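You operate a simulated robot arm through the tools that you are given. There is no shell and no other tool.

The job below is to be done with a simulated robot arm. You get a single attempt, and the scene is never put back.

Task
Put things in order on the top of the long bench. At the end: the red collar lens stands on top of the grey spares box; one of the square tins from the top of the long bench is on top of the brown card box on the top of the long bench; the blue round brush stands where the red collar lens stood; the teal job ticket stands where the blue round brush stood; whatever was shut is shut again. Leave all else as you found it, and nothing knocked over.

Only the result counts: the job must be done as asked and must still hold three seconds after the hand-in. Knocking over, shifting, dropping, spilling or breaking anything else fails it.

Robot
A 5-joint arm with a two-finger parallel gripper, fixed in place. Base frame: the origin is at the foot of the arm, x ahead of it, y to its left, z up; the work surface is at about z = 0. Units: m, degrees, N and s.
With the tool pointing down near the work surface it reaches from about 0.26 to 0.6 m from the base axis. Its first joint turns from -66.0 to 66.0 degrees. The tool tilts only in the upright plane through the base axis and itself; it spins freely about its own axis. Payload 1.57 kg.
The TCP is the grasp point between the finger pads, 0.03 m short of the fingertips. In the tool frame z runs along the fingers and y along their closing line. The gripper opens to 0.08 m. The fingers are 0.017 m wide and 0.012 m thick; the gripper's body (0.04 by 0.082 m) begins 0.08 m behind the TCP.
Orientation is told as [roll, pitch, yaw] about the base's x, y, z axes, in that order, counted from this pose: with the fingers straight down and closing along the base's y, the tool's x points along the base's -x, its y along +y and its z along -z.

Tools
- The arm moves only by the tool move_arm. Its argument "increments" is one flat list of numbers, 7 for each row, row after row: the finger opening in m, from 0 to 0.08, then the shift along the base's x, y, z in m, then the turn, a rotation vector about the base's x, y, z in degrees. In form: [claw, x, y, z, wx, wy, wz, claw, x, y, z, wx, wy, wz, ...]. A call has 1 to 20 rows; each row shifts and turns the commanded pose from where the row before left it. Rows are played at 5 a second. More than 0.05 m and 8.6 degrees between two rows, or a gripper value outside its range, and nothing of the call is played. Where a pose cannot be reached the arm comes as near as it can. A force on the tool above 40 N (or 10 N above the force at the start of the call, whichever is more), or a blocked arm, ends the call early, and 0.2 s more pass. Each finger travels about 0.153 m/s and halts on what it meets, pressing with about 20 N; the grip force reading is that of the motor and also rises with nothing between the fingers. The clock runs only during rows and for 0.2 s after the last one: add rows that do not move to give the fingers time. It gives the time, the measured TCP pose, the force on the tool (base axes), the opening and the grip force at its end, in the units of the frame above (readings bear some noise), with the torque about the TCP (base axes, N m) and any sound that the robot's microphone picked up.
- Cameras (640 x 400 px; columns grow to the right, rows downward): "scene" is fixed at [0.03, 0.3875, 0.5225]; the picture's right is [-0.82, -0.58, 0.00], its down [-0.35, 0.49, -0.80] and it looks along [0.46, -0.65, -0.60] (base axes); focal length 302 px, centre (320, 200). "wrist" rides on the gripper at [0.072, -0.007, -0.122] in the tool frame; the picture's right is [0.09, 1.00, 0.00], its down [-0.84, 0.08, -0.54] and it looks along [-0.54, 0.05, 0.84] (tool axes); focal length 238 px, centre (320, 200). There is no depth. A picture from a camera that has moved, and an enlarged one, comes with that camera's place and axes in the base frame and with its lens.
- camera(camera): a new picture of that camera. No time passes.
- close_up(camera, box): a new picture of the part [left, top, right, bottom] of that camera's present view, enlarged. No time passes.
- finish_job(): hands the job in; it is judged then, once.

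Nothing tells you positions but the pictures and the camera data. Unless the task says otherwise, let go and move clear before handing in.

The tools are called as name(argument=value, ...) on one line, values as JSON. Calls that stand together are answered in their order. move_arm: Moves the arm, as the interface text tells. Its arguments: {"type":"object","properties":{"increments":{"type":"array","items":{"type":"number"}}},"required":["increments"]} The other tools are called the same way: camera (camera) takes a picture; close_up (camera, box) takes an enlarged picture of a part of a camera's view; finish_job () hands the job in.

At the start:

```text
t: 0.0
position: [0.4348, -0.0883, 0.3199]
tool_rot: [0.0, 0.0, 0.1]
ft_force: [0.2, 0.1, -0.5]
wrist_torque: [0.01, 0.0, 0.01]
gripper_width: 0.0803
grip_force: 0.1
```

scene: 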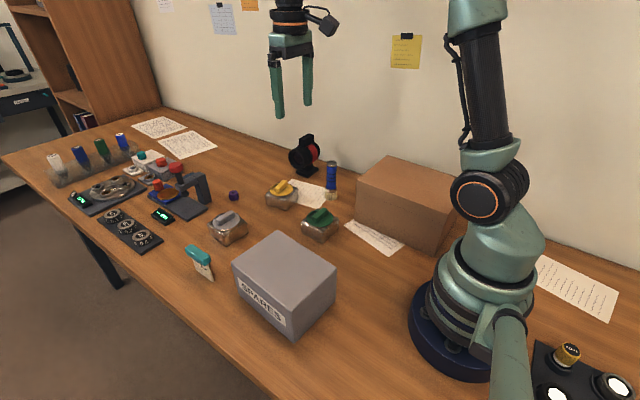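
wrist: 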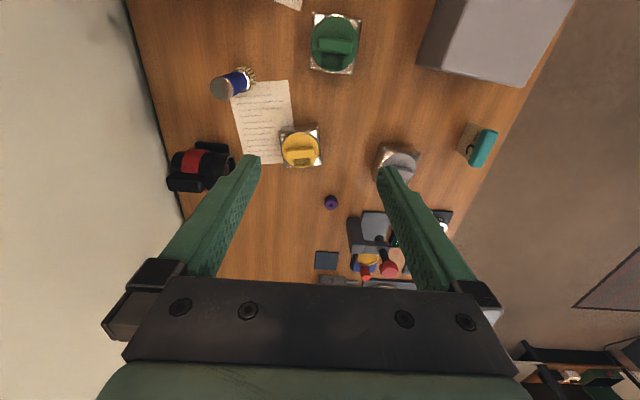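

I see a bench with a grey spares box, a brown card box, three square tins with coloured lids, a blue round brush, a lens with a red collar, and a teal ticket in a block. I'll look closer before moving.

close_up(camera="scene", box=[180, 120, 340, 220])

close_up(camera="scene", box=[180, 200, 340, 300])

close_up(camera="scene", box=[260, 120, 420, 220])

close_up(camera="scene", box=[40, 120, 200, 220])

close_up(camera="wrist", box=[160, 60, 320, 160])

close_up(camera="wrist", box=[120, 120, 280, 220])

close_up(camera="wrist", box=[360, 60, 520, 160])

```text
4.00 times, centred on (260, 170) of scene
camera zoom: at [0.03, 0.3875, 0.5225], right [-0.82, -0.58, 0.0], down [-0.35, 0.49, -0.8], along [0.46, -0.65, -0.6], focal length 1208 px, centre (560, 320)
```

zoom: 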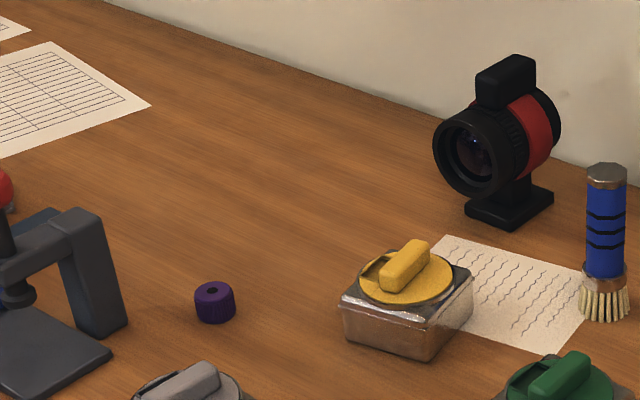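

```text
4.00 times, centred on (260, 250) of scene
camera zoom: at [0.03, 0.3875, 0.5225], right [-0.82, -0.58, 0.0], down [-0.35, 0.49, -0.8], along [0.46, -0.65, -0.6], focal length 1208 px, centre (560, 0)
```

zoom: 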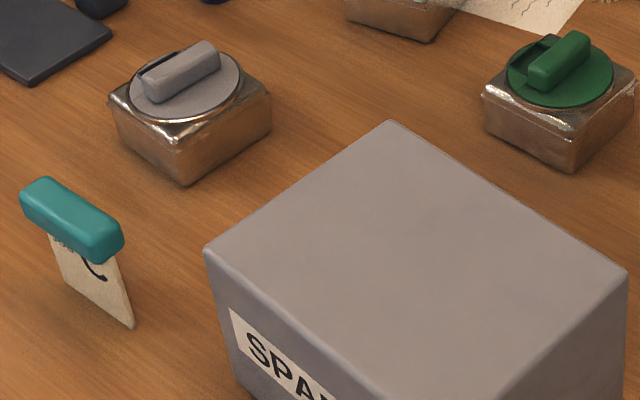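

```text
4.00 times, centred on (340, 170) of scene
camera zoom: at [0.03, 0.3875, 0.5225], right [-0.82, -0.58, 0.0], down [-0.35, 0.49, -0.8], along [0.46, -0.65, -0.6], focal length 1208 px, centre (240, 320)
```

zoom: 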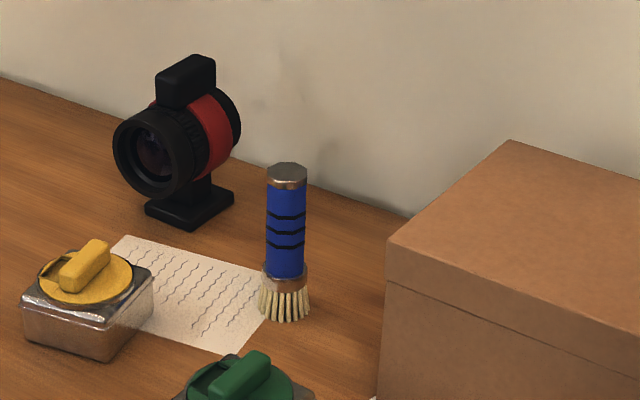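

```text
4.00 times, centred on (120, 170) of scene
camera zoom: at [0.03, 0.3875, 0.5225], right [-0.82, -0.58, 0.0], down [-0.35, 0.49, -0.8], along [0.46, -0.65, -0.6], focal length 1208 px, centre (1120, 320)
```

zoom: 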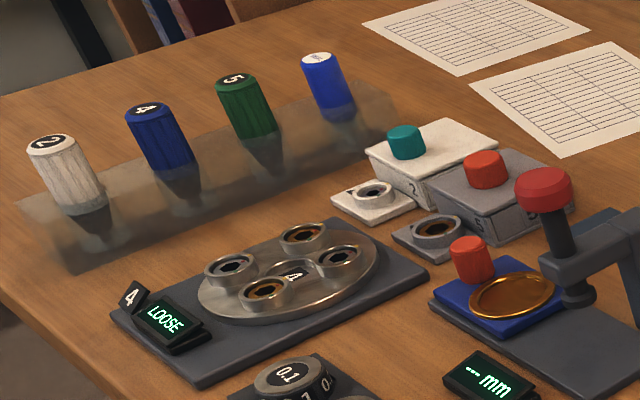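

```text
4.00 times, centred on (240, 110) of wrist
camera zoom: at [0.3634, -0.0954, 0.4426], right [-0.09, 1.0, 0.0], down [0.84, 0.08, 0.54], along [0.54, 0.05, -0.84], focal length 953 px, centre (640, 560)
```

zoom: 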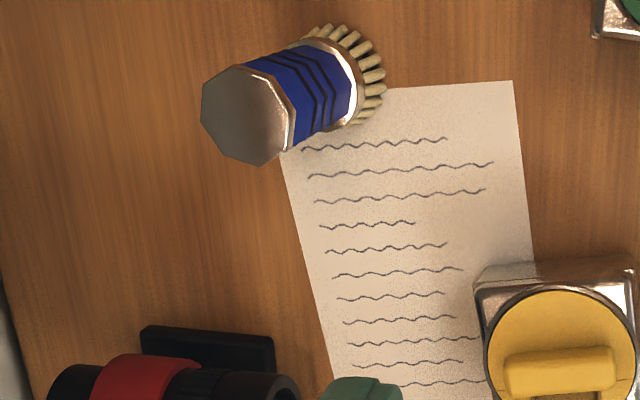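

```text
4.00 times, centred on (200, 170) of wrist
camera zoom: at [0.3634, -0.0954, 0.4426], right [-0.09, 1.0, 0.0], down [0.84, 0.08, 0.54], along [0.54, 0.05, -0.84], focal length 953 px, centre (800, 320)
```

zoom: 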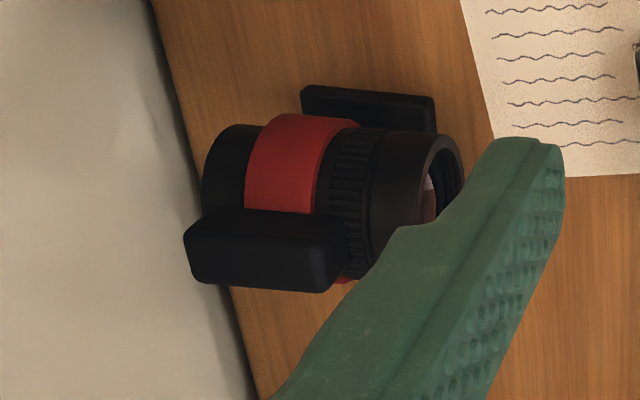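

```text
4.00 times, centred on (440, 110) of wrist
camera zoom: at [0.3634, -0.0954, 0.4426], right [-0.09, 1.0, 0.0], down [0.84, 0.08, 0.54], along [0.54, 0.05, -0.84], focal length 953 px, centre (-160, 560)
```

zoom: 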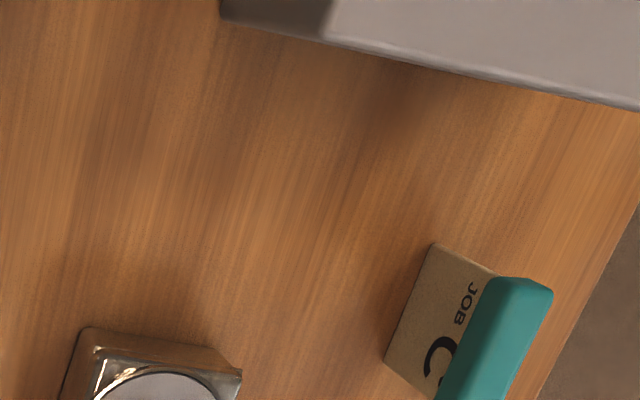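

The brush, lens, ticket, tins and boxes can all be made out. I'll take finer close-ups to measure them.

close_up(camera="scene", box=[280, 120, 344, 160])

close_up(camera="scene", box=[280, 150, 344, 190])

close_up(camera="scene", box=[170, 235, 234, 275])

close_up(camera="scene", box=[170, 250, 234, 290])

close_up(camera="scene", box=[200, 200, 264, 240])

close_up(camera="scene", box=[256, 170, 320, 210])

close_up(camera="scene", box=[290, 200, 354, 240])

close_up(camera="scene", box=[220, 225, 348, 345])

close_up(camera="scene", box=[340, 145, 468, 265])

```text
10.00 times, centred on (312, 140) of scene
camera zoom: at [0.03, 0.3875, 0.5225], right [-0.82, -0.58, 0.0], down [-0.35, 0.49, -0.8], along [0.46, -0.65, -0.6], focal length 3020 px, centre (400, 800)
```

zoom: 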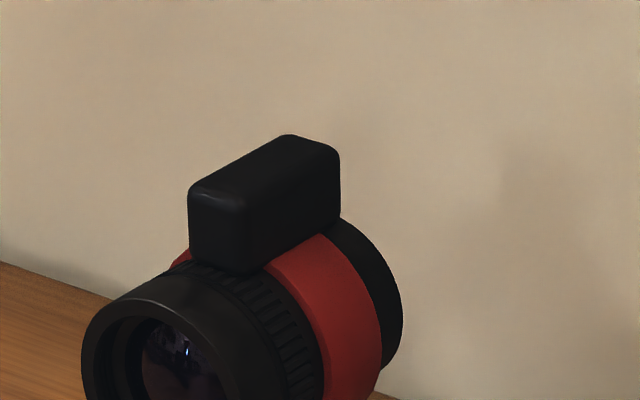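

```text
10.00 times, centred on (312, 170) of scene
camera zoom: at [0.03, 0.3875, 0.5225], right [-0.82, -0.58, 0.0], down [-0.35, 0.49, -0.8], along [0.46, -0.65, -0.6], focal length 3020 px, centre (400, 500)
```

zoom: 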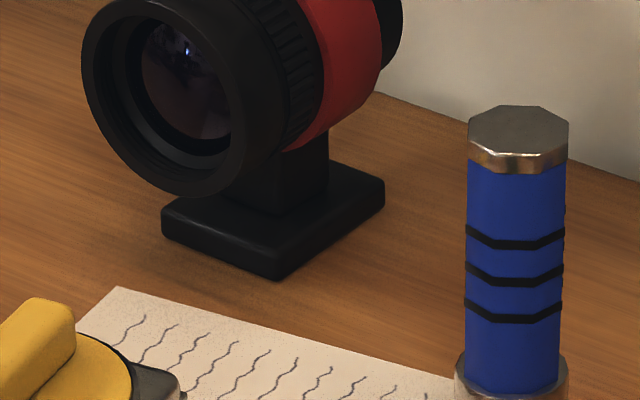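

```text
10.00 times, centred on (202, 255) of scene
camera zoom: at [0.03, 0.3875, 0.5225], right [-0.82, -0.58, 0.0], down [-0.35, 0.49, -0.8], along [0.46, -0.65, -0.6], focal length 3020 px, centre (1500, -350)
```

zoom: 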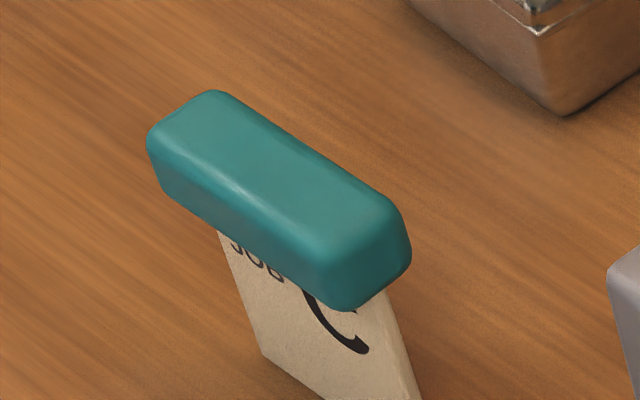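

```text
10.00 times, centred on (202, 270) of scene
camera zoom: at [0.03, 0.3875, 0.5225], right [-0.82, -0.58, 0.0], down [-0.35, 0.49, -0.8], along [0.46, -0.65, -0.6], focal length 3020 px, centre (1500, -500)
```

zoom: 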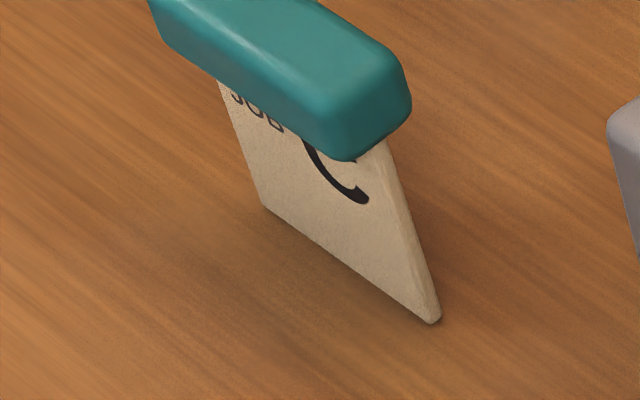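

```text
10.00 times, centred on (232, 220) of scene
camera zoom: at [0.03, 0.3875, 0.5225], right [-0.82, -0.58, 0.0], down [-0.35, 0.49, -0.8], along [0.46, -0.65, -0.6], focal length 3020 px, centre (1200, 0)
```

zoom: 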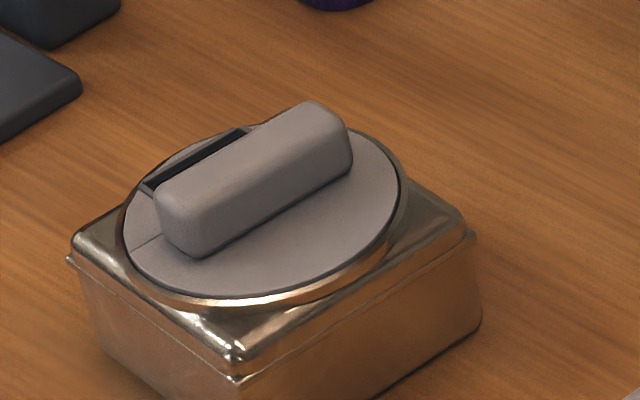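

```text
10.00 times, centred on (288, 190) of scene
camera zoom: at [0.03, 0.3875, 0.5225], right [-0.82, -0.58, 0.0], down [-0.35, 0.49, -0.8], along [0.46, -0.65, -0.6], focal length 3020 px, centre (640, 300)
```

zoom: 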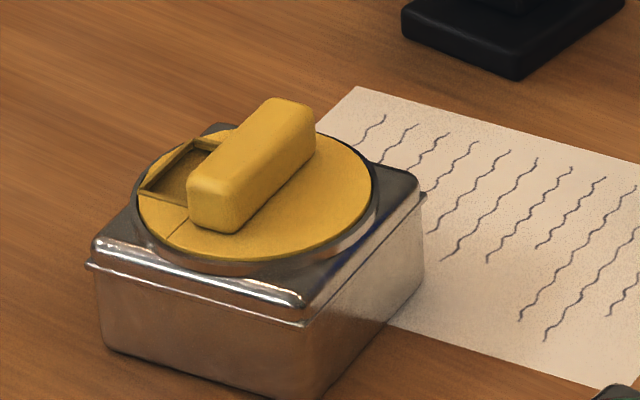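

```text
10.00 times, centred on (322, 220) of scene
camera zoom: at [0.03, 0.3875, 0.5225], right [-0.82, -0.58, 0.0], down [-0.35, 0.49, -0.8], along [0.46, -0.65, -0.6], focal length 3020 px, centre (300, 0)
```

zoom: 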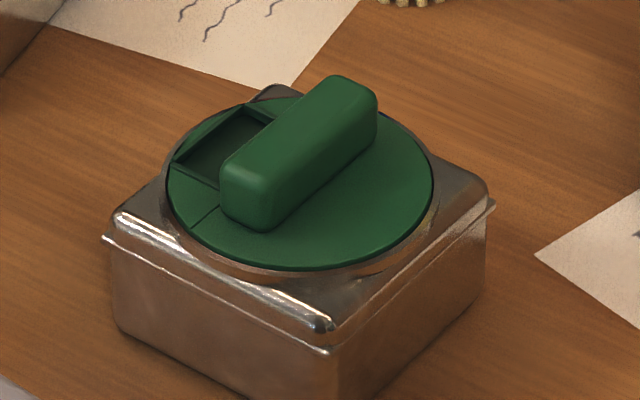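

```text
3.33 times, centred on (284, 285) of scene
camera zoom: at [0.03, 0.3875, 0.5225], right [-0.82, -0.58, 0.0], down [-0.35, 0.49, -0.8], along [0.46, -0.65, -0.6], focal length 1006 px, centre (440, -83)
```

zoom: 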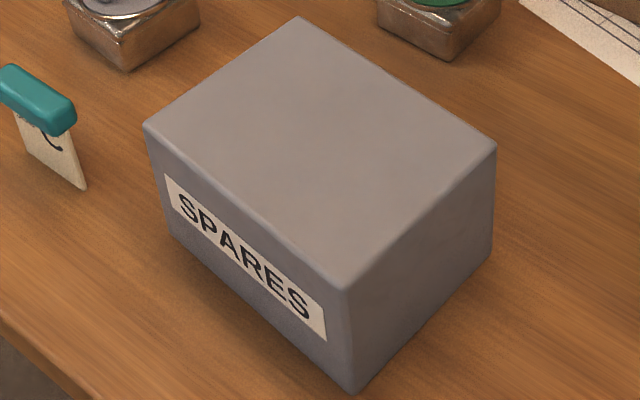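

```text
3.33 times, centred on (404, 205) of scene
camera zoom: at [0.03, 0.3875, 0.5225], right [-0.82, -0.58, 0.0], down [-0.35, 0.49, -0.8], along [0.46, -0.65, -0.6], focal length 1006 px, centre (40, 183)
```

zoom: 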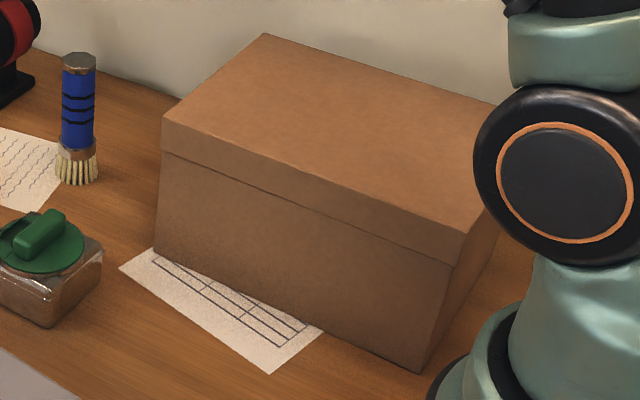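

The lens stands near (0.555, -0.283), close to the wall, with its top block running along y. The brush is near (0.417, -0.215), the ticket near (0.477, 0.184), the spares box top at z of about 0.097 and the card box top at about 0.125. I'll move above the lens, turn the gripper so the camera is away from the wall, and check the reach.

move_arm(increments=[0.08, 0.01, -0.015, -0.005, 0, 0, -7.5, 0.08, 0.01, -0.015, -0.005, 0, 0, -7.5, 0.08, 0.01, -0.015, -0.005, 0, 0, -7.5, 0.08, 0.01, -0.015, -0.005, 0, 0, -7.5, 0.08, 0.01, -0.015, -0.005, 0, 0, -7.5, 0.08, 0.01, -0.015, -0.005, 0, 0, -7.5, 0.08, 0.01, -0.015, -0.005, 0, 0, -7.5, 0.08, 0.01, -0.015, -0.005, 0, 0, -7.5, 0.08, 0.01, -0.015, -0.005, 0, 0, -7.5, 0.08, 0.01, -0.015, -0.005, 0, 0, -7.5, 0.08, 0.01, -0.015, -0.005, 0, 0, -7.5, 0.08, 0.01, -0.015, -0.005, 0, 0, -7.5, 0.08, 0, 0, 0, 0, 0, 0])

camera(camera="wrist")

camera(camera="scene")

```text
t: 2.8
position: [0.5192, -0.2525, 0.2466]
tool_rot: [0.0, -0.1, -90.1]
ft_force: [-0.3, -0.4, -0.1]
wrist_torque: [-0.01, -0.03, 0.01]
gripper_width: 0.08
grip_force: 0.1
out of reach, approached as far as the arm can: row 9, 10, 11, 12
```

```text
taken
camera wrist: at [0.5129, -0.1795, 0.3678], right [1.0, 0.09, 0.0], down [0.08, -0.84, 0.54], along [0.05, -0.54, -0.84], focal length 238 px, centre (320, 200)
```

wrist: 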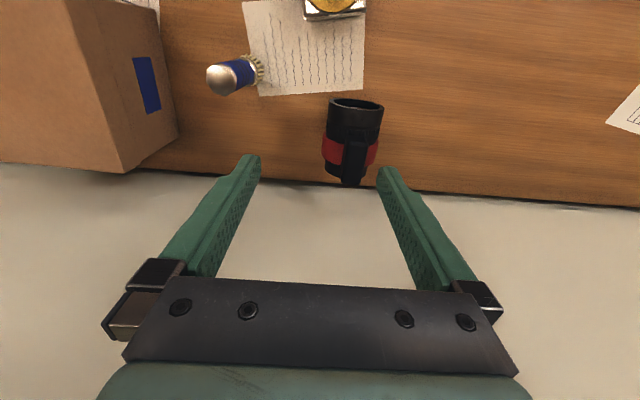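

```text
taken
```

scene: 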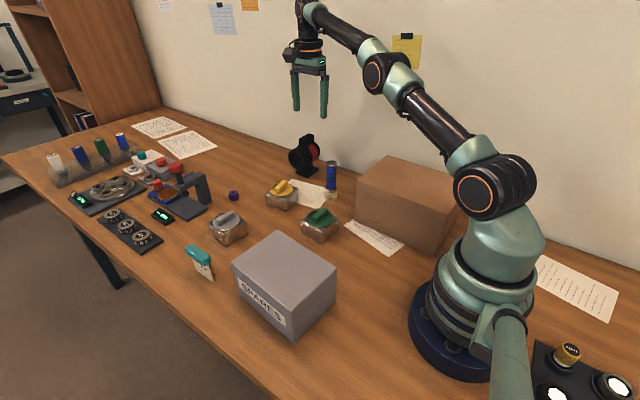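

The arm can't quite reach over the lens with the tool straight down at this height, so a slight outward tilt will be needed. I'll look at the lens closely from here.

close_up(camera="wrist", box=[304, 80, 432, 200])

close_up(camera="wrist", box=[320, 90, 400, 190])

close_up(camera="wrist", box=[200, 40, 280, 110])

close_up(camera="scene", box=[280, 125, 344, 205])

```text
3.33 times, centred on (368, 140) of wrist
camera zoom: at [0.5129, -0.1795, 0.3678], right [1.0, 0.09, 0.0], down [0.08, -0.84, 0.54], along [0.05, -0.54, -0.84], focal length 794 px, centre (160, 400)
```

zoom: 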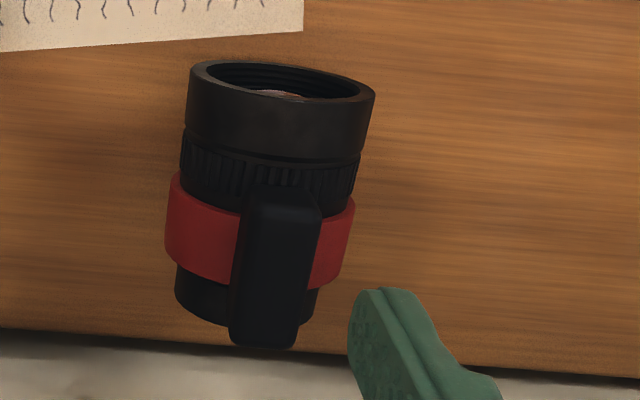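

```text
4.00 times, centred on (360, 140) of wrist
camera zoom: at [0.5129, -0.1795, 0.3678], right [1.0, 0.09, 0.0], down [0.08, -0.84, 0.54], along [0.05, -0.54, -0.84], focal length 953 px, centre (160, 440)
```

zoom: 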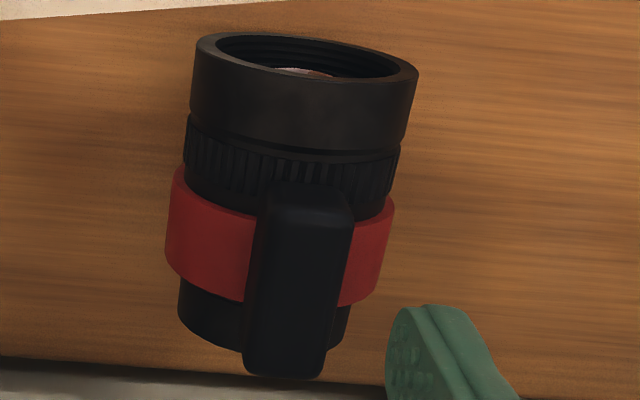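

```text
5.71 times, centred on (240, 75) of wrist
camera zoom: at [0.5129, -0.1795, 0.3678], right [1.0, 0.09, 0.0], down [0.08, -0.84, 0.54], along [0.05, -0.54, -0.84], focal length 1362 px, centre (777, 914)
```

zoom: 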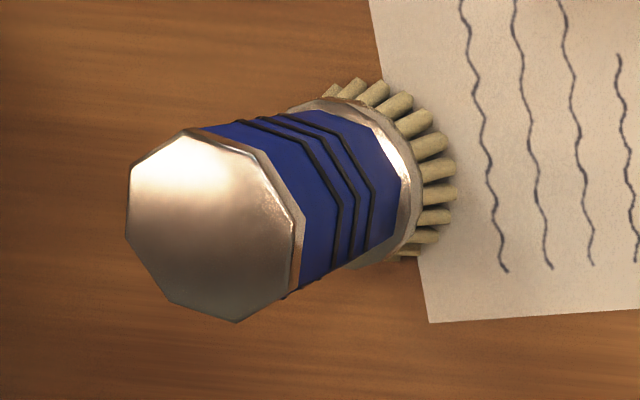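

```text
5.00 times, centred on (312, 165) of scene
camera zoom: at [0.03, 0.3875, 0.5225], right [-0.82, -0.58, 0.0], down [-0.34, 0.49, -0.8], along [0.46, -0.65, -0.6], focal length 1510 px, centre (360, 375)
```

zoom: 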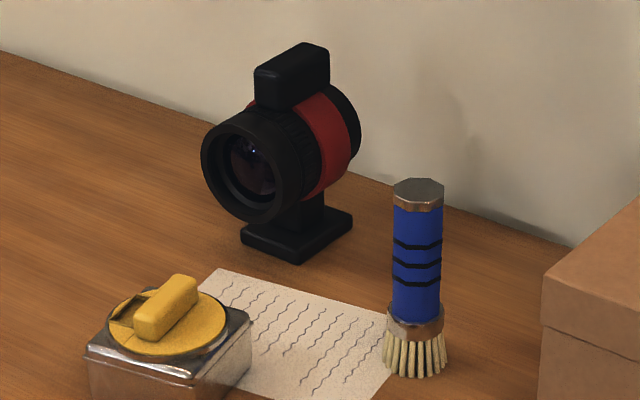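

I want a better measure of the barrel's diameter and height, so here are more magnified views.

close_up(camera="scene", box=[280, 132, 328, 162])

close_up(camera="scene", box=[280, 150, 328, 180])

close_up(camera="wrist", box=[320, 95, 400, 145])

close_up(camera="wrist", box=[310, 140, 390, 190])

```text
13.33 times, centred on (304, 147) of scene
camera zoom: at [0.03, 0.3875, 0.5225], right [-0.82, -0.58, 0.0], down [-0.34, 0.49, -0.8], along [0.46, -0.65, -0.6], focal length 4026 px, centre (533, 907)
```

zoom: 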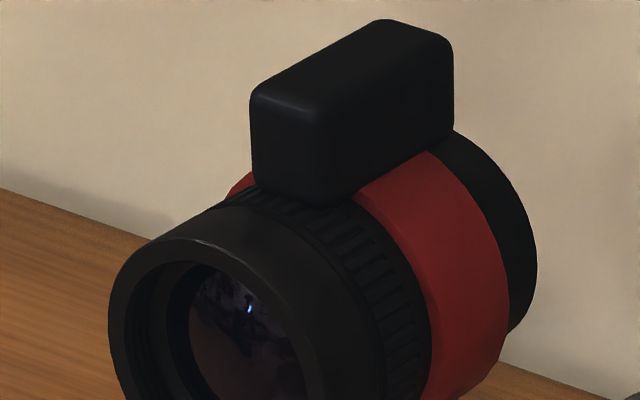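

```text
13.33 times, centred on (304, 165) of scene
camera zoom: at [0.03, 0.3875, 0.5225], right [-0.82, -0.58, 0.0], down [-0.34, 0.49, -0.8], along [0.46, -0.65, -0.6], focal length 4026 px, centre (533, 667)
```

zoom: 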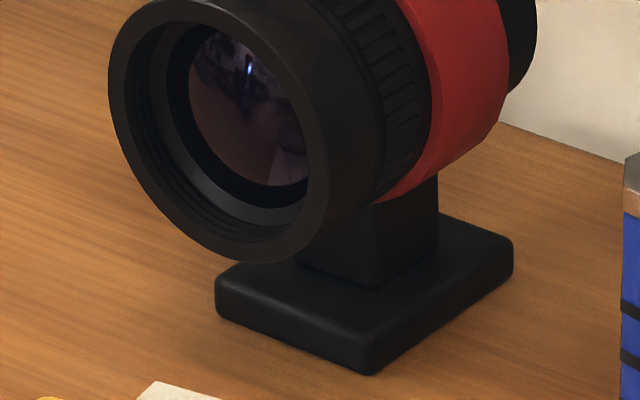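

```text
8.00 times, centred on (360, 120) of wrist
camera zoom: at [0.5129, -0.1795, 0.3678], right [1.0, 0.09, 0.0], down [0.08, -0.84, 0.54], along [0.05, -0.54, -0.84], focal length 1907 px, centre (0, 840)
```

zoom: 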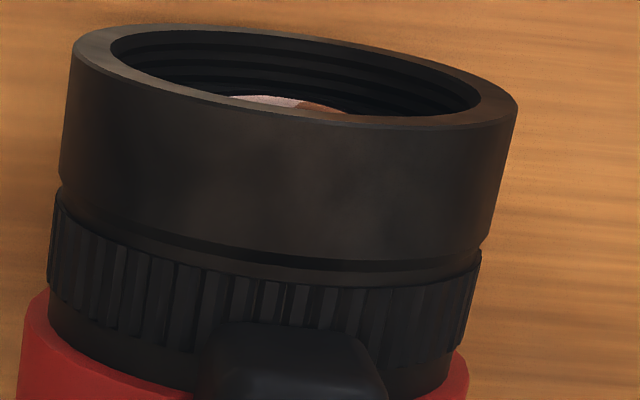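

```text
8.00 times, centred on (350, 165) of wrist
camera zoom: at [0.5129, -0.1795, 0.3678], right [1.0, 0.09, 0.0], down [0.08, -0.84, 0.54], along [0.05, -0.54, -0.84], focal length 1907 px, centre (80, 480)
```

zoom: 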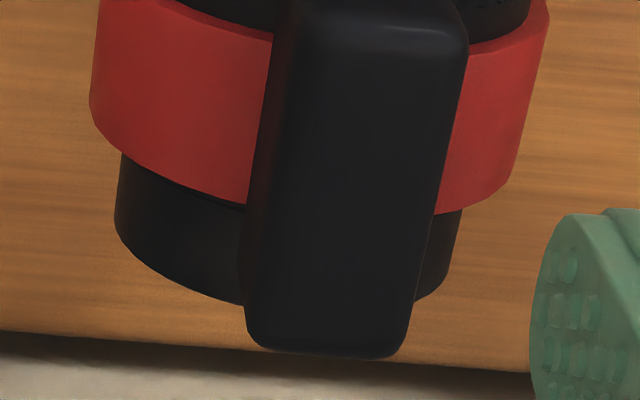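

The barrel looks to be about 0.065 m across, with its axis near x = 0.56 and z = 0.07. I plan to grip the barrel with a small outward tilt. First I'll back off a little to see how the commanded pose behaves after a reach limit.

move_arm(increments=[0.08, -0.03, 0.015, 0, 0, 0, 0, 0.08, 0, 0, 0, 0, 0, 0])

```text
t: 3.4
position: [0.4894, -0.2367, 0.2447]
tool_rot: [0.1, 0.0, -90.1]
ft_force: [-0.3, -0.3, -0.5]
wrist_torque: [0.03, 0.04, 0.01]
gripper_width: 0.08
grip_force: 0.1
```

The commanded pose resets to what was actually reached. Now I'll tilt 8° outward and move to an approach pose about 0.11 m back from the barrel along the tool axis.

move_arm(increments=[0.08, 0, 0, 0, -1.74, -3.6, 0, 0.08, 0, 0, 0, -1.74, -3.6, 0, 0.08, 0.0145, -0.0045, -0.0165, 0, 0, 0.2, 0.08, 0.0145, -0.0045, -0.0165, 0, 0, 0.2, 0.08, 0.0145, -0.0045, -0.0165, 0, 0, 0.2, 0.08, 0.0145, -0.0045, -0.0165, 0, 0, 0.2, 0.08, 0, 0, 0, 0, 0, 0])

camera(camera="wrist")

camera(camera="scene")

```text
t: 5.0
position: [0.548, -0.255, 0.1786]
tool_rot: [7.2, -3.5, -89.3]
ft_force: [-0.1, 0.3, 0.5]
wrist_torque: [-0.01, -0.05, 0.03]
gripper_width: 0.08
grip_force: 0.0
```

```text
taken
camera wrist: at [0.5254, -0.1762, 0.2946], right [0.99, 0.11, 0.12], down [0.02, -0.8, 0.6], along [0.16, -0.59, -0.79], focal length 238 px, centre (320, 200)
```

wrist: 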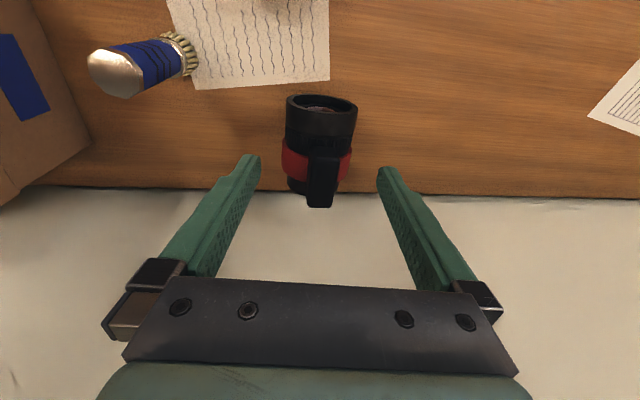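

```text
taken
```

scene: 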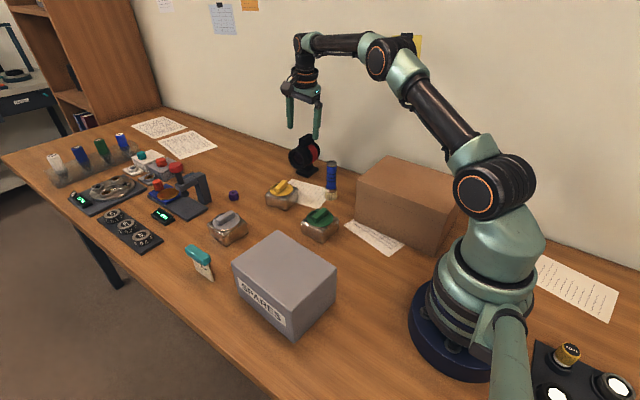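

The tilted pose is reachable, and the lens sits between the fingers in the wrist view. I'll zoom in to check centring.

close_up(camera="wrist", box=[272, 88, 368, 148])

close_up(camera="wrist", box=[240, 90, 400, 215])

close_up(camera="scene", box=[270, 60, 350, 190])

```text
6.67 times, centred on (320, 118) of wrist
camera zoom: at [0.5254, -0.1762, 0.2946], right [0.99, 0.11, 0.12], down [0.02, -0.8, 0.6], along [0.16, -0.59, -0.79], focal length 1589 px, centre (320, 747)
```

zoom: 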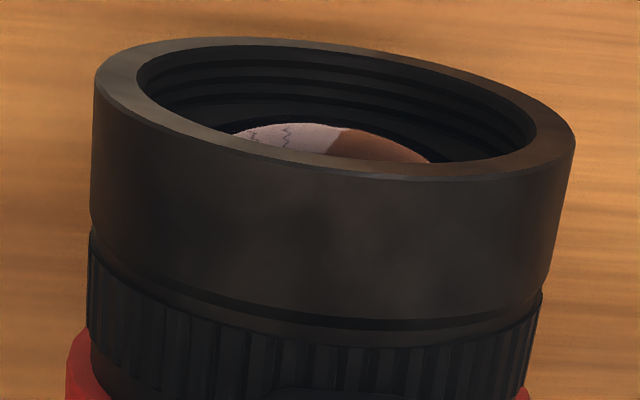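

```text
3.20 times, centred on (320, 152) of wrist
camera zoom: at [0.5254, -0.1762, 0.2946], right [0.99, 0.11, 0.12], down [0.02, -0.8, 0.6], along [0.16, -0.59, -0.79], focal length 763 px, centre (320, 352)
```

zoom: 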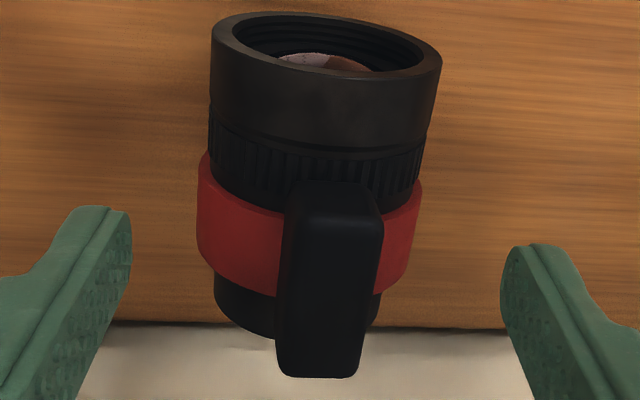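

```text
3.08 times, centred on (310, 125) of scene
camera zoom: at [0.03, 0.3875, 0.5225], right [-0.82, -0.58, 0.0], down [-0.35, 0.49, -0.8], along [0.46, -0.65, -0.6], focal length 929 px, centre (351, 431)
```

zoom: 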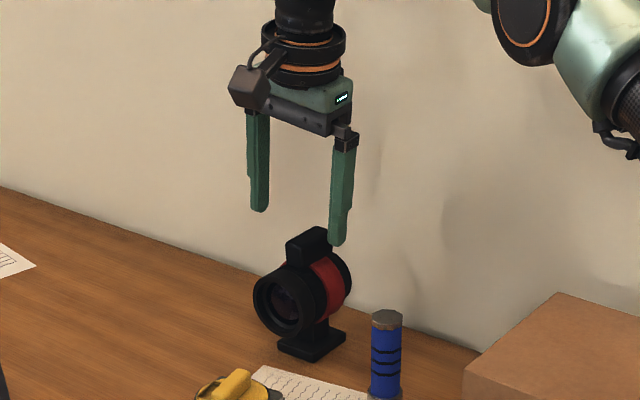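

The barrel axis comes out at x of about 0.561, and the knurled ring spans y from -0.254 to -0.275. I'll descend along the tool axis in stages, stopping at half depth to check.

move_arm(increments=[0.08, 0.0022, -0.002, -0.0181, 0, 0, 0, 0.08, 0.0022, -0.002, -0.0181, 0, 0, 0, 0.08, 0.0022, -0.002, -0.0181, 0, 0, 0, 0.08, 0, 0, 0, 0, 0, 0])

camera(camera="wrist")

close_up(camera="scene", box=[265, 80, 361, 190])

```text
t: 6.0
position: [0.5542, -0.2613, 0.124]
tool_rot: [7.1, -3.5, -89.4]
ft_force: [0.8, 1.2, -0.5]
wrist_torque: [0.03, 0.02, 0.02]
gripper_width: 0.0802
grip_force: 0.1
```

```text
taken
camera wrist: at [0.5318, -0.182, 0.2405], right [0.99, 0.11, 0.12], down [0.02, -0.8, 0.6], along [0.16, -0.59, -0.79], focal length 238 px, centre (320, 200)
```

wrist: 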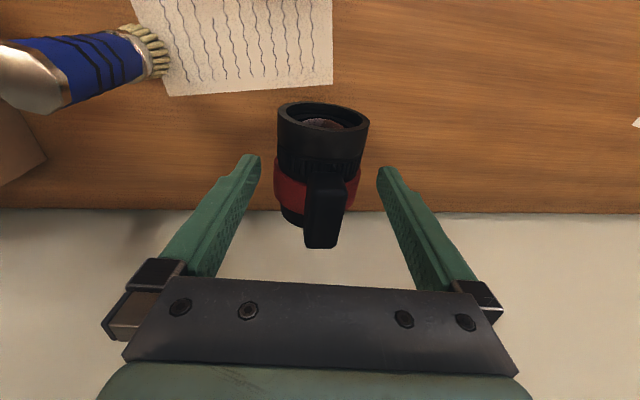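

```text
3.64 times, centred on (313, 135) of scene
camera zoom: at [0.03, 0.3875, 0.5225], right [-0.82, -0.58, 0.0], down [-0.35, 0.49, -0.8], along [0.46, -0.65, -0.6], focal length 1098 px, centre (346, 436)
```

zoom: 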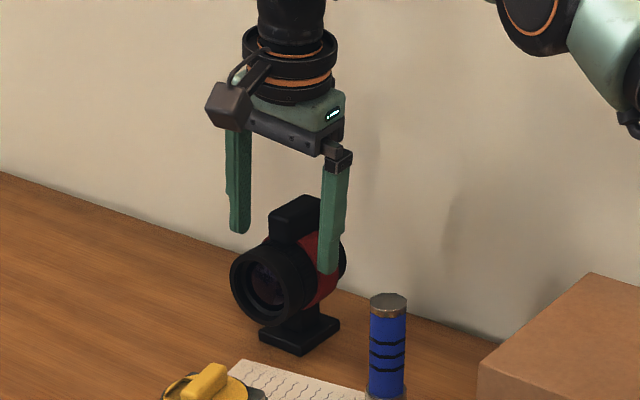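

The barrel is well centred between the fingers. I'll continue down to grip height with the fingers still open.

move_arm(increments=[0.08, 0.0022, -0.0019, -0.018, 0, 0, 0, 0.08, 0.0022, -0.0019, -0.018, 0, 0, 0, 0.08, 0.0022, -0.0019, -0.018, 0, 0, 0, 0.08, 0, 0, 0, 0, 0, 0])

camera(camera="wrist")

close_up(camera="scene", box=[265, 90, 361, 190])

```text
t: 7.0
position: [0.5606, -0.2662, 0.0714]
tool_rot: [7.3, -3.6, -89.3]
ft_force: [-0.5, -0.5, 0.1]
wrist_torque: [0.03, 0.04, 0.02]
gripper_width: 0.0798
grip_force: 0.1
```

```text
taken
camera wrist: at [0.5366, -0.188, 0.1866], right [0.99, 0.11, 0.12], down [0.02, -0.8, 0.6], along [0.16, -0.59, -0.79], focal length 238 px, centre (320, 200)
```

wrist: 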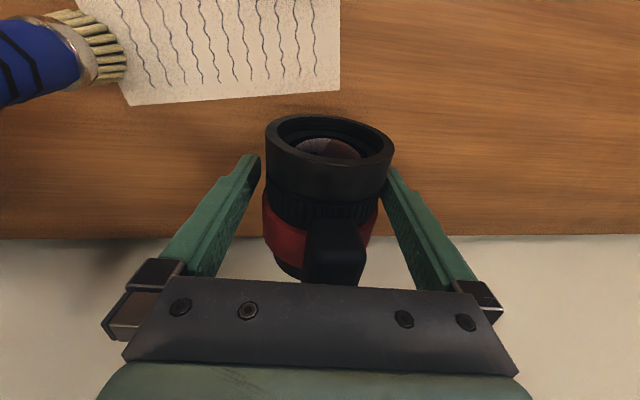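

```text
4.00 times, centred on (313, 140) of scene
camera zoom: at [0.03, 0.3875, 0.5225], right [-0.82, -0.58, 0.0], down [-0.35, 0.49, -0.8], along [0.46, -0.65, -0.6], focal length 1208 px, centre (348, 440)
```

zoom: 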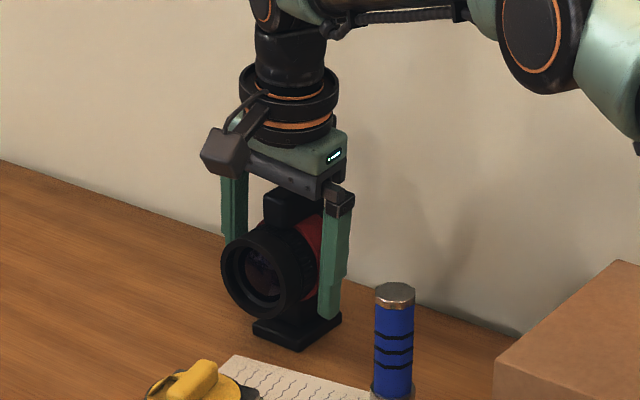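

Both fingers straddle the barrel without contact. I'll close in small steps.

move_arm(increments=[0.074, 0, 0, 0, 0, 0, 0, 0.07, 0, 0, 0, 0, 0, 0, 0.068, 0, 0, 0, 0, 0, 0, 0.066, 0, 0, 0, 0, 0, 0, 0.064, 0, 0, 0, 0, 0, 0, 0.06, 0, 0, 0, 0, 0, 0, 0.05, 0, 0, 0, 0, 0, 0, 0.04, 0, 0, 0, 0, 0, 0, 0.04, 0, 0, 0, 0, 0, 0])

camera(camera="wrist")

close_up(camera="scene", box=[265, 90, 361, 190])

```text
t: 9.0
position: [0.5593, -0.2655, 0.0715]
tool_rot: [7.1, -3.5, -89.4]
ft_force: [1.0, 1.2, 3.3]
wrist_torque: [0.01, -0.11, 0.03]
gripper_width: 0.0623
grip_force: 20.0
```

```text
taken
camera wrist: at [0.5367, -0.1878, 0.1869], right [0.99, 0.11, 0.12], down [0.02, -0.8, 0.6], along [0.16, -0.59, -0.79], focal length 238 px, centre (320, 200)
```

wrist: 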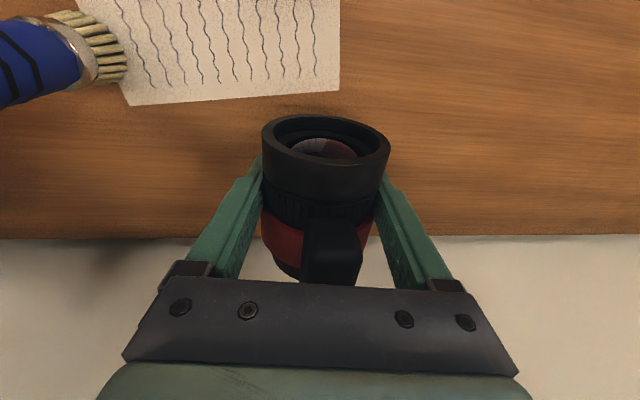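

```text
4.00 times, centred on (313, 140) of scene
camera zoom: at [0.03, 0.3875, 0.5225], right [-0.82, -0.58, 0.0], down [-0.34, 0.49, -0.8], along [0.47, -0.65, -0.6], focal length 1208 px, centre (348, 440)
```

zoom: 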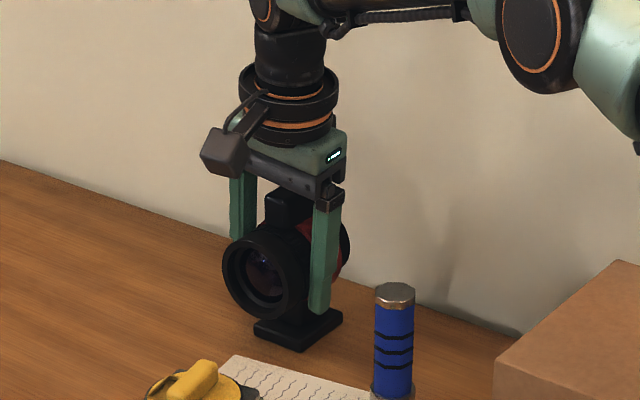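

The lens is gripped at 20 N with an opening of 0.062. I'll lift slightly to check weight and hold.

move_arm(increments=[0.04, 0, 0, 0.008, 0, 0, 0, 0.04, 0, 0, 0.008, 0, 0, 0, 0.04, 0, 0, 0.008, 0, 0, 0, 0.04, 0, 0, 0, 0, 0, 0])

camera(camera="wrist")

close_up(camera="scene", box=[265, 90, 361, 190])

```text
t: 10.0
position: [0.5589, -0.2662, 0.0958]
tool_rot: [7.2, -3.6, -89.4]
ft_force: [-0.2, 0.6, -5.2]
wrist_torque: [0.02, 0.01, 0.02]
gripper_width: 0.0621
grip_force: 20.1
```

```text
taken
camera wrist: at [0.5367, -0.1874, 0.211], right [0.99, 0.11, 0.12], down [0.02, -0.8, 0.6], along [0.16, -0.59, -0.79], focal length 238 px, centre (320, 200)
```

wrist: 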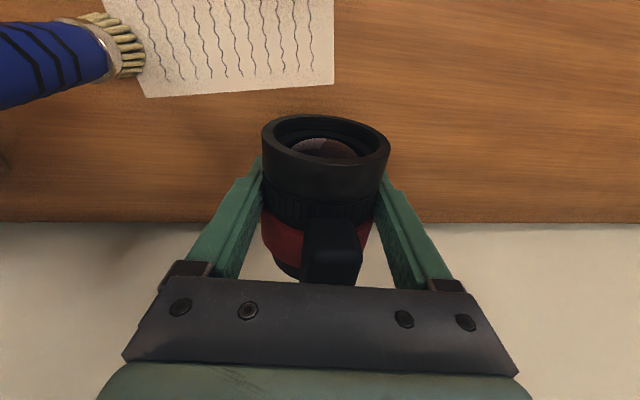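

```text
4.00 times, centred on (313, 140) of scene
camera zoom: at [0.03, 0.3875, 0.5225], right [-0.82, -0.58, 0.0], down [-0.35, 0.49, -0.8], along [0.46, -0.65, -0.6], focal length 1208 px, centre (348, 440)
```

zoom: 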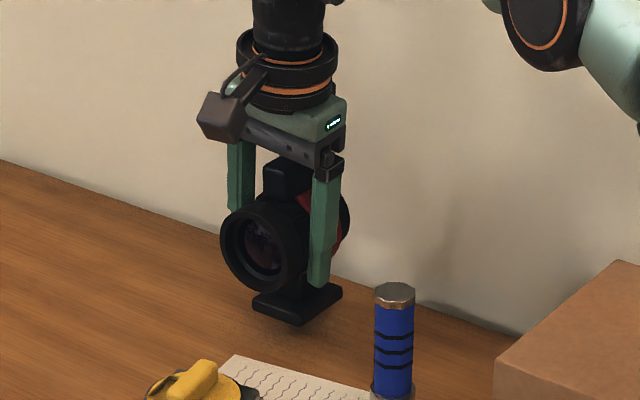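

The lens weighs about 0.5 kg and holds without slipping. I'll raise and retract it while watching clearance to the brush.

move_arm(increments=[0.04, 0, 0, 0.008, 0, 0, 0, 0.04, -0.0035, 0.0017, 0.008, 0, 0, 0, 0.04, -0.0045, 0.0022, 0.008, 0, 0, 0, 0.04, -0.0055, 0.0026, 0.008, 0, 0, 0, 0.04, -0.0055, 0.0026, 0.008, 0, 0, 0, 0.04, -0.0055, 0.0026, 0.008, 0, 0, 0, 0.04, -0.0055, 0.0026, 0.008, 0, 0, 0, 0.04, -0.0055, 0.0026, 0.008, 0, 0, 0, 0.04, 0, 0, 0, 0, 0, 0])

camera(camera="wrist")

camera(camera="scene")

```text
t: 12.0
position: [0.5237, -0.2493, 0.1592]
tool_rot: [7.2, -3.5, -89.3]
ft_force: [0.2, -0.9, -4.0]
wrist_torque: [0.04, -0.01, -0.02]
gripper_width: 0.0624
grip_force: 20.8
```

```text
taken
camera wrist: at [0.5024, -0.1706, 0.2749], right [0.99, 0.11, 0.12], down [0.02, -0.8, 0.6], along [0.16, -0.59, -0.79], focal length 238 px, centre (320, 200)
```

wrist: 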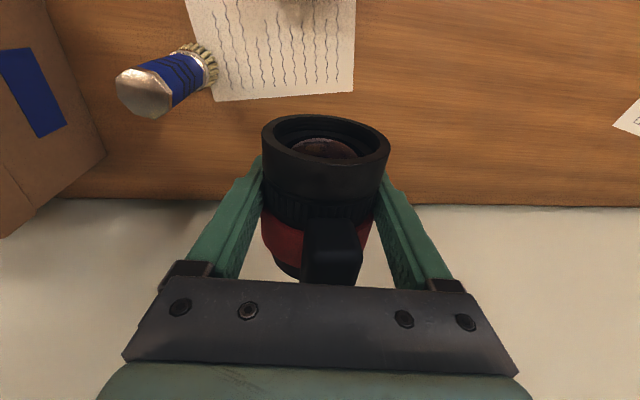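

```text
taken
```

scene: 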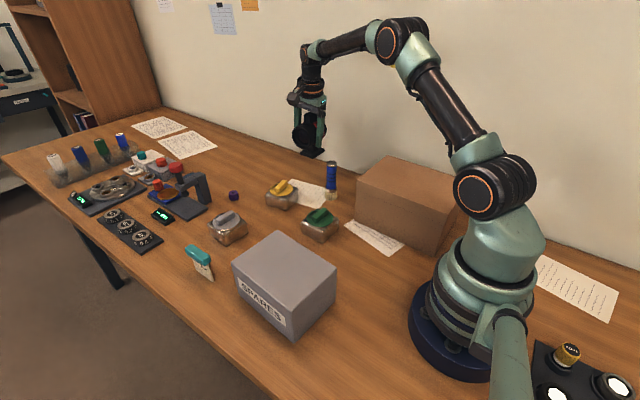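

The lens is clear and hanging steady. Next I'll swing it round the base axis toward the spares box, keeping the tool's tilt in the radial plane.

move_arm(increments=[0.04, -0.0014, 0.0203, 0.0022, 0, 0, 1.81, 0.04, -0.0014, 0.0203, 0.0022, 0, 0, 1.81, 0.04, -0.0028, 0.0195, 0.0022, 0, 0, 1.81, 0.04, -0.0028, 0.0195, 0.0022, 0, 0, 1.81, 0.04, -0.0042, 0.0188, 0.0022, 0, 0, 1.81, 0.04, -0.0043, 0.0188, 0.0022, 0, 0, 1.81, 0.04, -0.0055, 0.0179, 0.0022, 0, 0, 1.81, 0.04, -0.0055, 0.0179, 0.0022, 0, 0, 1.81, 0.04, -0.0067, 0.0168, 0.0022, 0, 0, 1.81, 0.04, -0.0068, 0.0169, 0.0022, 0, 0, 1.81, 0.04, -0.0079, 0.0159, 0.0022, 0, 0, 1.81, 0.04, -0.0079, 0.0159, 0.0022, 0, 0, 1.81, 0.04, -0.0088, 0.0147, 0.0022, 0, 0, 1.81, 0.04, -0.0089, 0.0148, 0.0022, 0, 0, 1.81])

```text
t: 15.0
position: [0.4487, -0.0002, 0.1898]
tool_rot: [7.3, -3.5, -64.1]
ft_force: [0.3, -0.2, -4.3]
wrist_torque: [0.03, 0.01, 0.0]
gripper_width: 0.0624
grip_force: 20.1
```

move_arm(increments=[0.04, -0.0098, 0.0135, 0.0022, 0, 0, 1.81, 0.04, -0.0098, 0.0135, 0.0022, 0, 0, 1.81, 0.04, -0.0105, 0.0123, 0.0022, 0, 0, 1.81, 0.04, -0.0106, 0.0123, 0.0022, 0, 0, 1.81, 0.04, -0.0112, 0.0111, 0.0022, 0, 0, 1.81, 0.04, -0.0112, 0.0111, 0.0022, 0, 0, 1.81, 0.04, -0.0117, 0.0097, 0.0022, 0, 0, 1.81, 0.04, -0.0117, 0.0098, 0.0022, 0, 0, 1.81, 0.04, -0.0122, 0.0084, 0.0022, 0, 0, 1.81, 0.04, -0.0122, 0.0084, 0.0022, 0, 0, 1.81, 0.04, -0.0125, 0.0071, 0.0022, 0, 0, 1.81, 0.04, -0.0125, 0.0071, 0.0022, 0, 0, 1.81, 0.04, -0.0126, 0.0057, 0.0022, 0, 0, 1.81, 0.04, -0.0127, 0.0057, 0.0022, 0, 0, 1.81, 0.04, 0, 0, 0, 0, 0, 0])

camera(camera="wrist")

camera(camera="scene")

```text
t: 18.2
position: [0.2883, 0.1341, 0.2207]
tool_rot: [7.1, -3.6, -38.7]
ft_force: [0.5, 0.5, -4.8]
wrist_torque: [0.03, 0.03, -0.03]
gripper_width: 0.0622
grip_force: 19.9
```

```text
taken
camera wrist: at [0.2131, 0.1662, 0.3364], right [0.54, 0.83, 0.12], down [0.63, -0.49, 0.6], along [0.56, -0.25, -0.79], focal length 238 px, centre (320, 200)
```

wrist: 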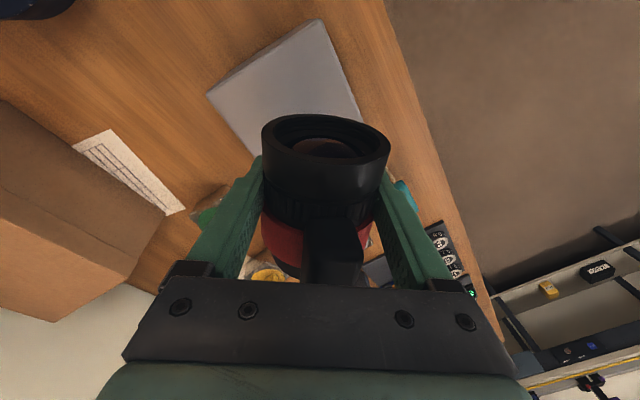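

```text
taken
```

scene: 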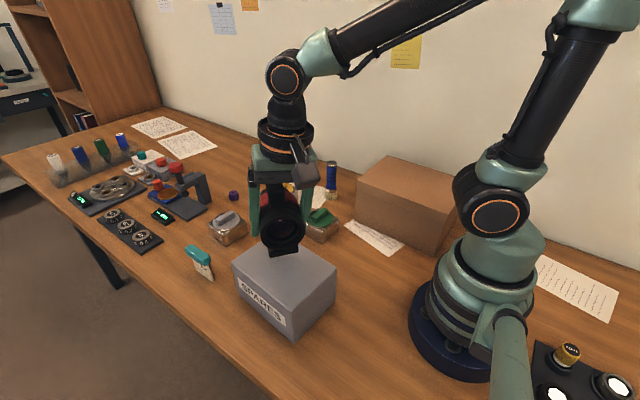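

The lens is centred over the spares box (centre about (0.302, 0.125)). I'll lower it to just above the lid.

move_arm(increments=[0.04, 0, 0, -0.009, 0, 0, 0, 0.04, 0, 0, -0.009, 0, 0, 0, 0.04, 0, 0, -0.009, 0, 0, 0, 0.04, 0, 0, -0.009, 0, 0, 0, 0.04, 0, 0, -0.006, 0, 0, 0, 0.04, 0, 0, 0, 0, 0, 0])

camera(camera="scene")

close_up(camera="scene", box=[220, 180, 348, 300])

```text
t: 19.6
position: [0.287, 0.1341, 0.1802]
tool_rot: [7.1, -3.4, -38.7]
ft_force: [-0.3, -0.9, -4.7]
wrist_torque: [0.0, 0.02, -0.02]
gripper_width: 0.0624
grip_force: 20.0
```

```text
taken
```

scene: 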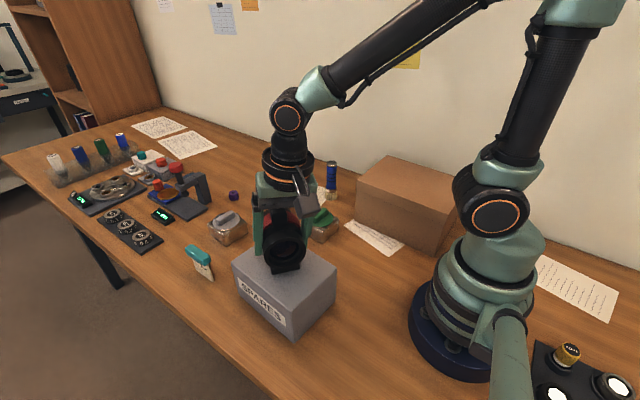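

```text
3.33 times, centred on (284, 240) of scene
camera zoom: at [0.03, 0.3875, 0.5225], right [-0.82, -0.58, 0.0], down [-0.35, 0.49, -0.8], along [0.46, -0.65, -0.6], focal length 1006 px, centre (440, 67)
```

zoom: 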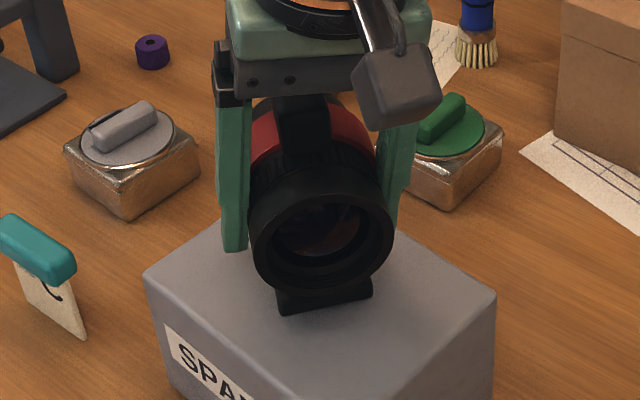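

The lens base is about a centimetre above the box. I'll lower in fine steps while watching the force.

move_arm(increments=[0.04, 0, 0, -0.002, 0, 0, 0, 0.04, 0, 0, -0.002, 0, 0, 0, 0.04, 0, 0, -0.002, 0, 0, 0, 0.04, 0, 0, -0.002, 0, 0, 0, 0.04, 0, 0, 0, 0, 0, 0])

```text
t: 20.8
position: [0.2879, 0.1358, 0.1719]
tool_rot: [7.2, -3.5, -38.8]
ft_force: [-2.6, -1.1, 4.9]
wrist_torque: [-0.17, -0.28, -0.1]
gripper_width: 0.0625
grip_force: 19.7
```

Contact: the force went from -4.7 N to +4.9 N. I'll look at how the base sits.

close_up(camera="scene", box=[252, 220, 316, 290])

close_up(camera="wrist", box=[200, 80, 440, 300])

```text
5.71 times, centred on (284, 255) of scene
camera zoom: at [0.0299, 0.3875, 0.5225], right [-0.82, -0.58, 0.0], down [-0.34, 0.49, -0.8], along [0.47, -0.65, -0.6], focal length 1725 px, centre (526, -114)
```

zoom: 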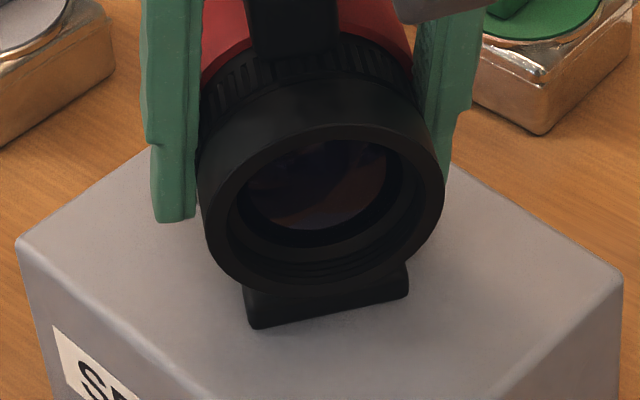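

```text
1.82 times, centred on (320, 190) of wrist
camera zoom: at [0.2132, 0.1669, 0.2874], right [0.54, 0.83, 0.12], down [0.63, -0.49, 0.6], along [0.56, -0.25, -0.79], focal length 433 px, centre (320, 218)
```

zoom: 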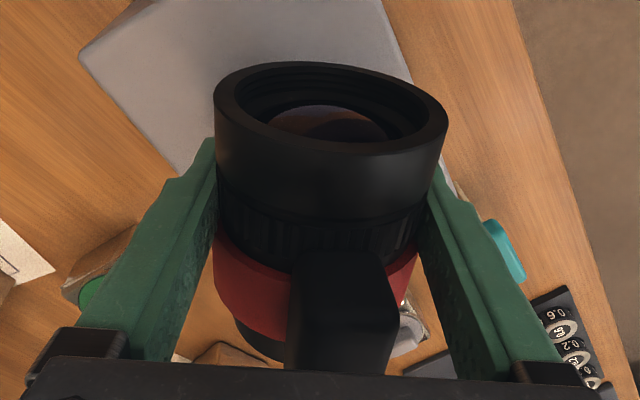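

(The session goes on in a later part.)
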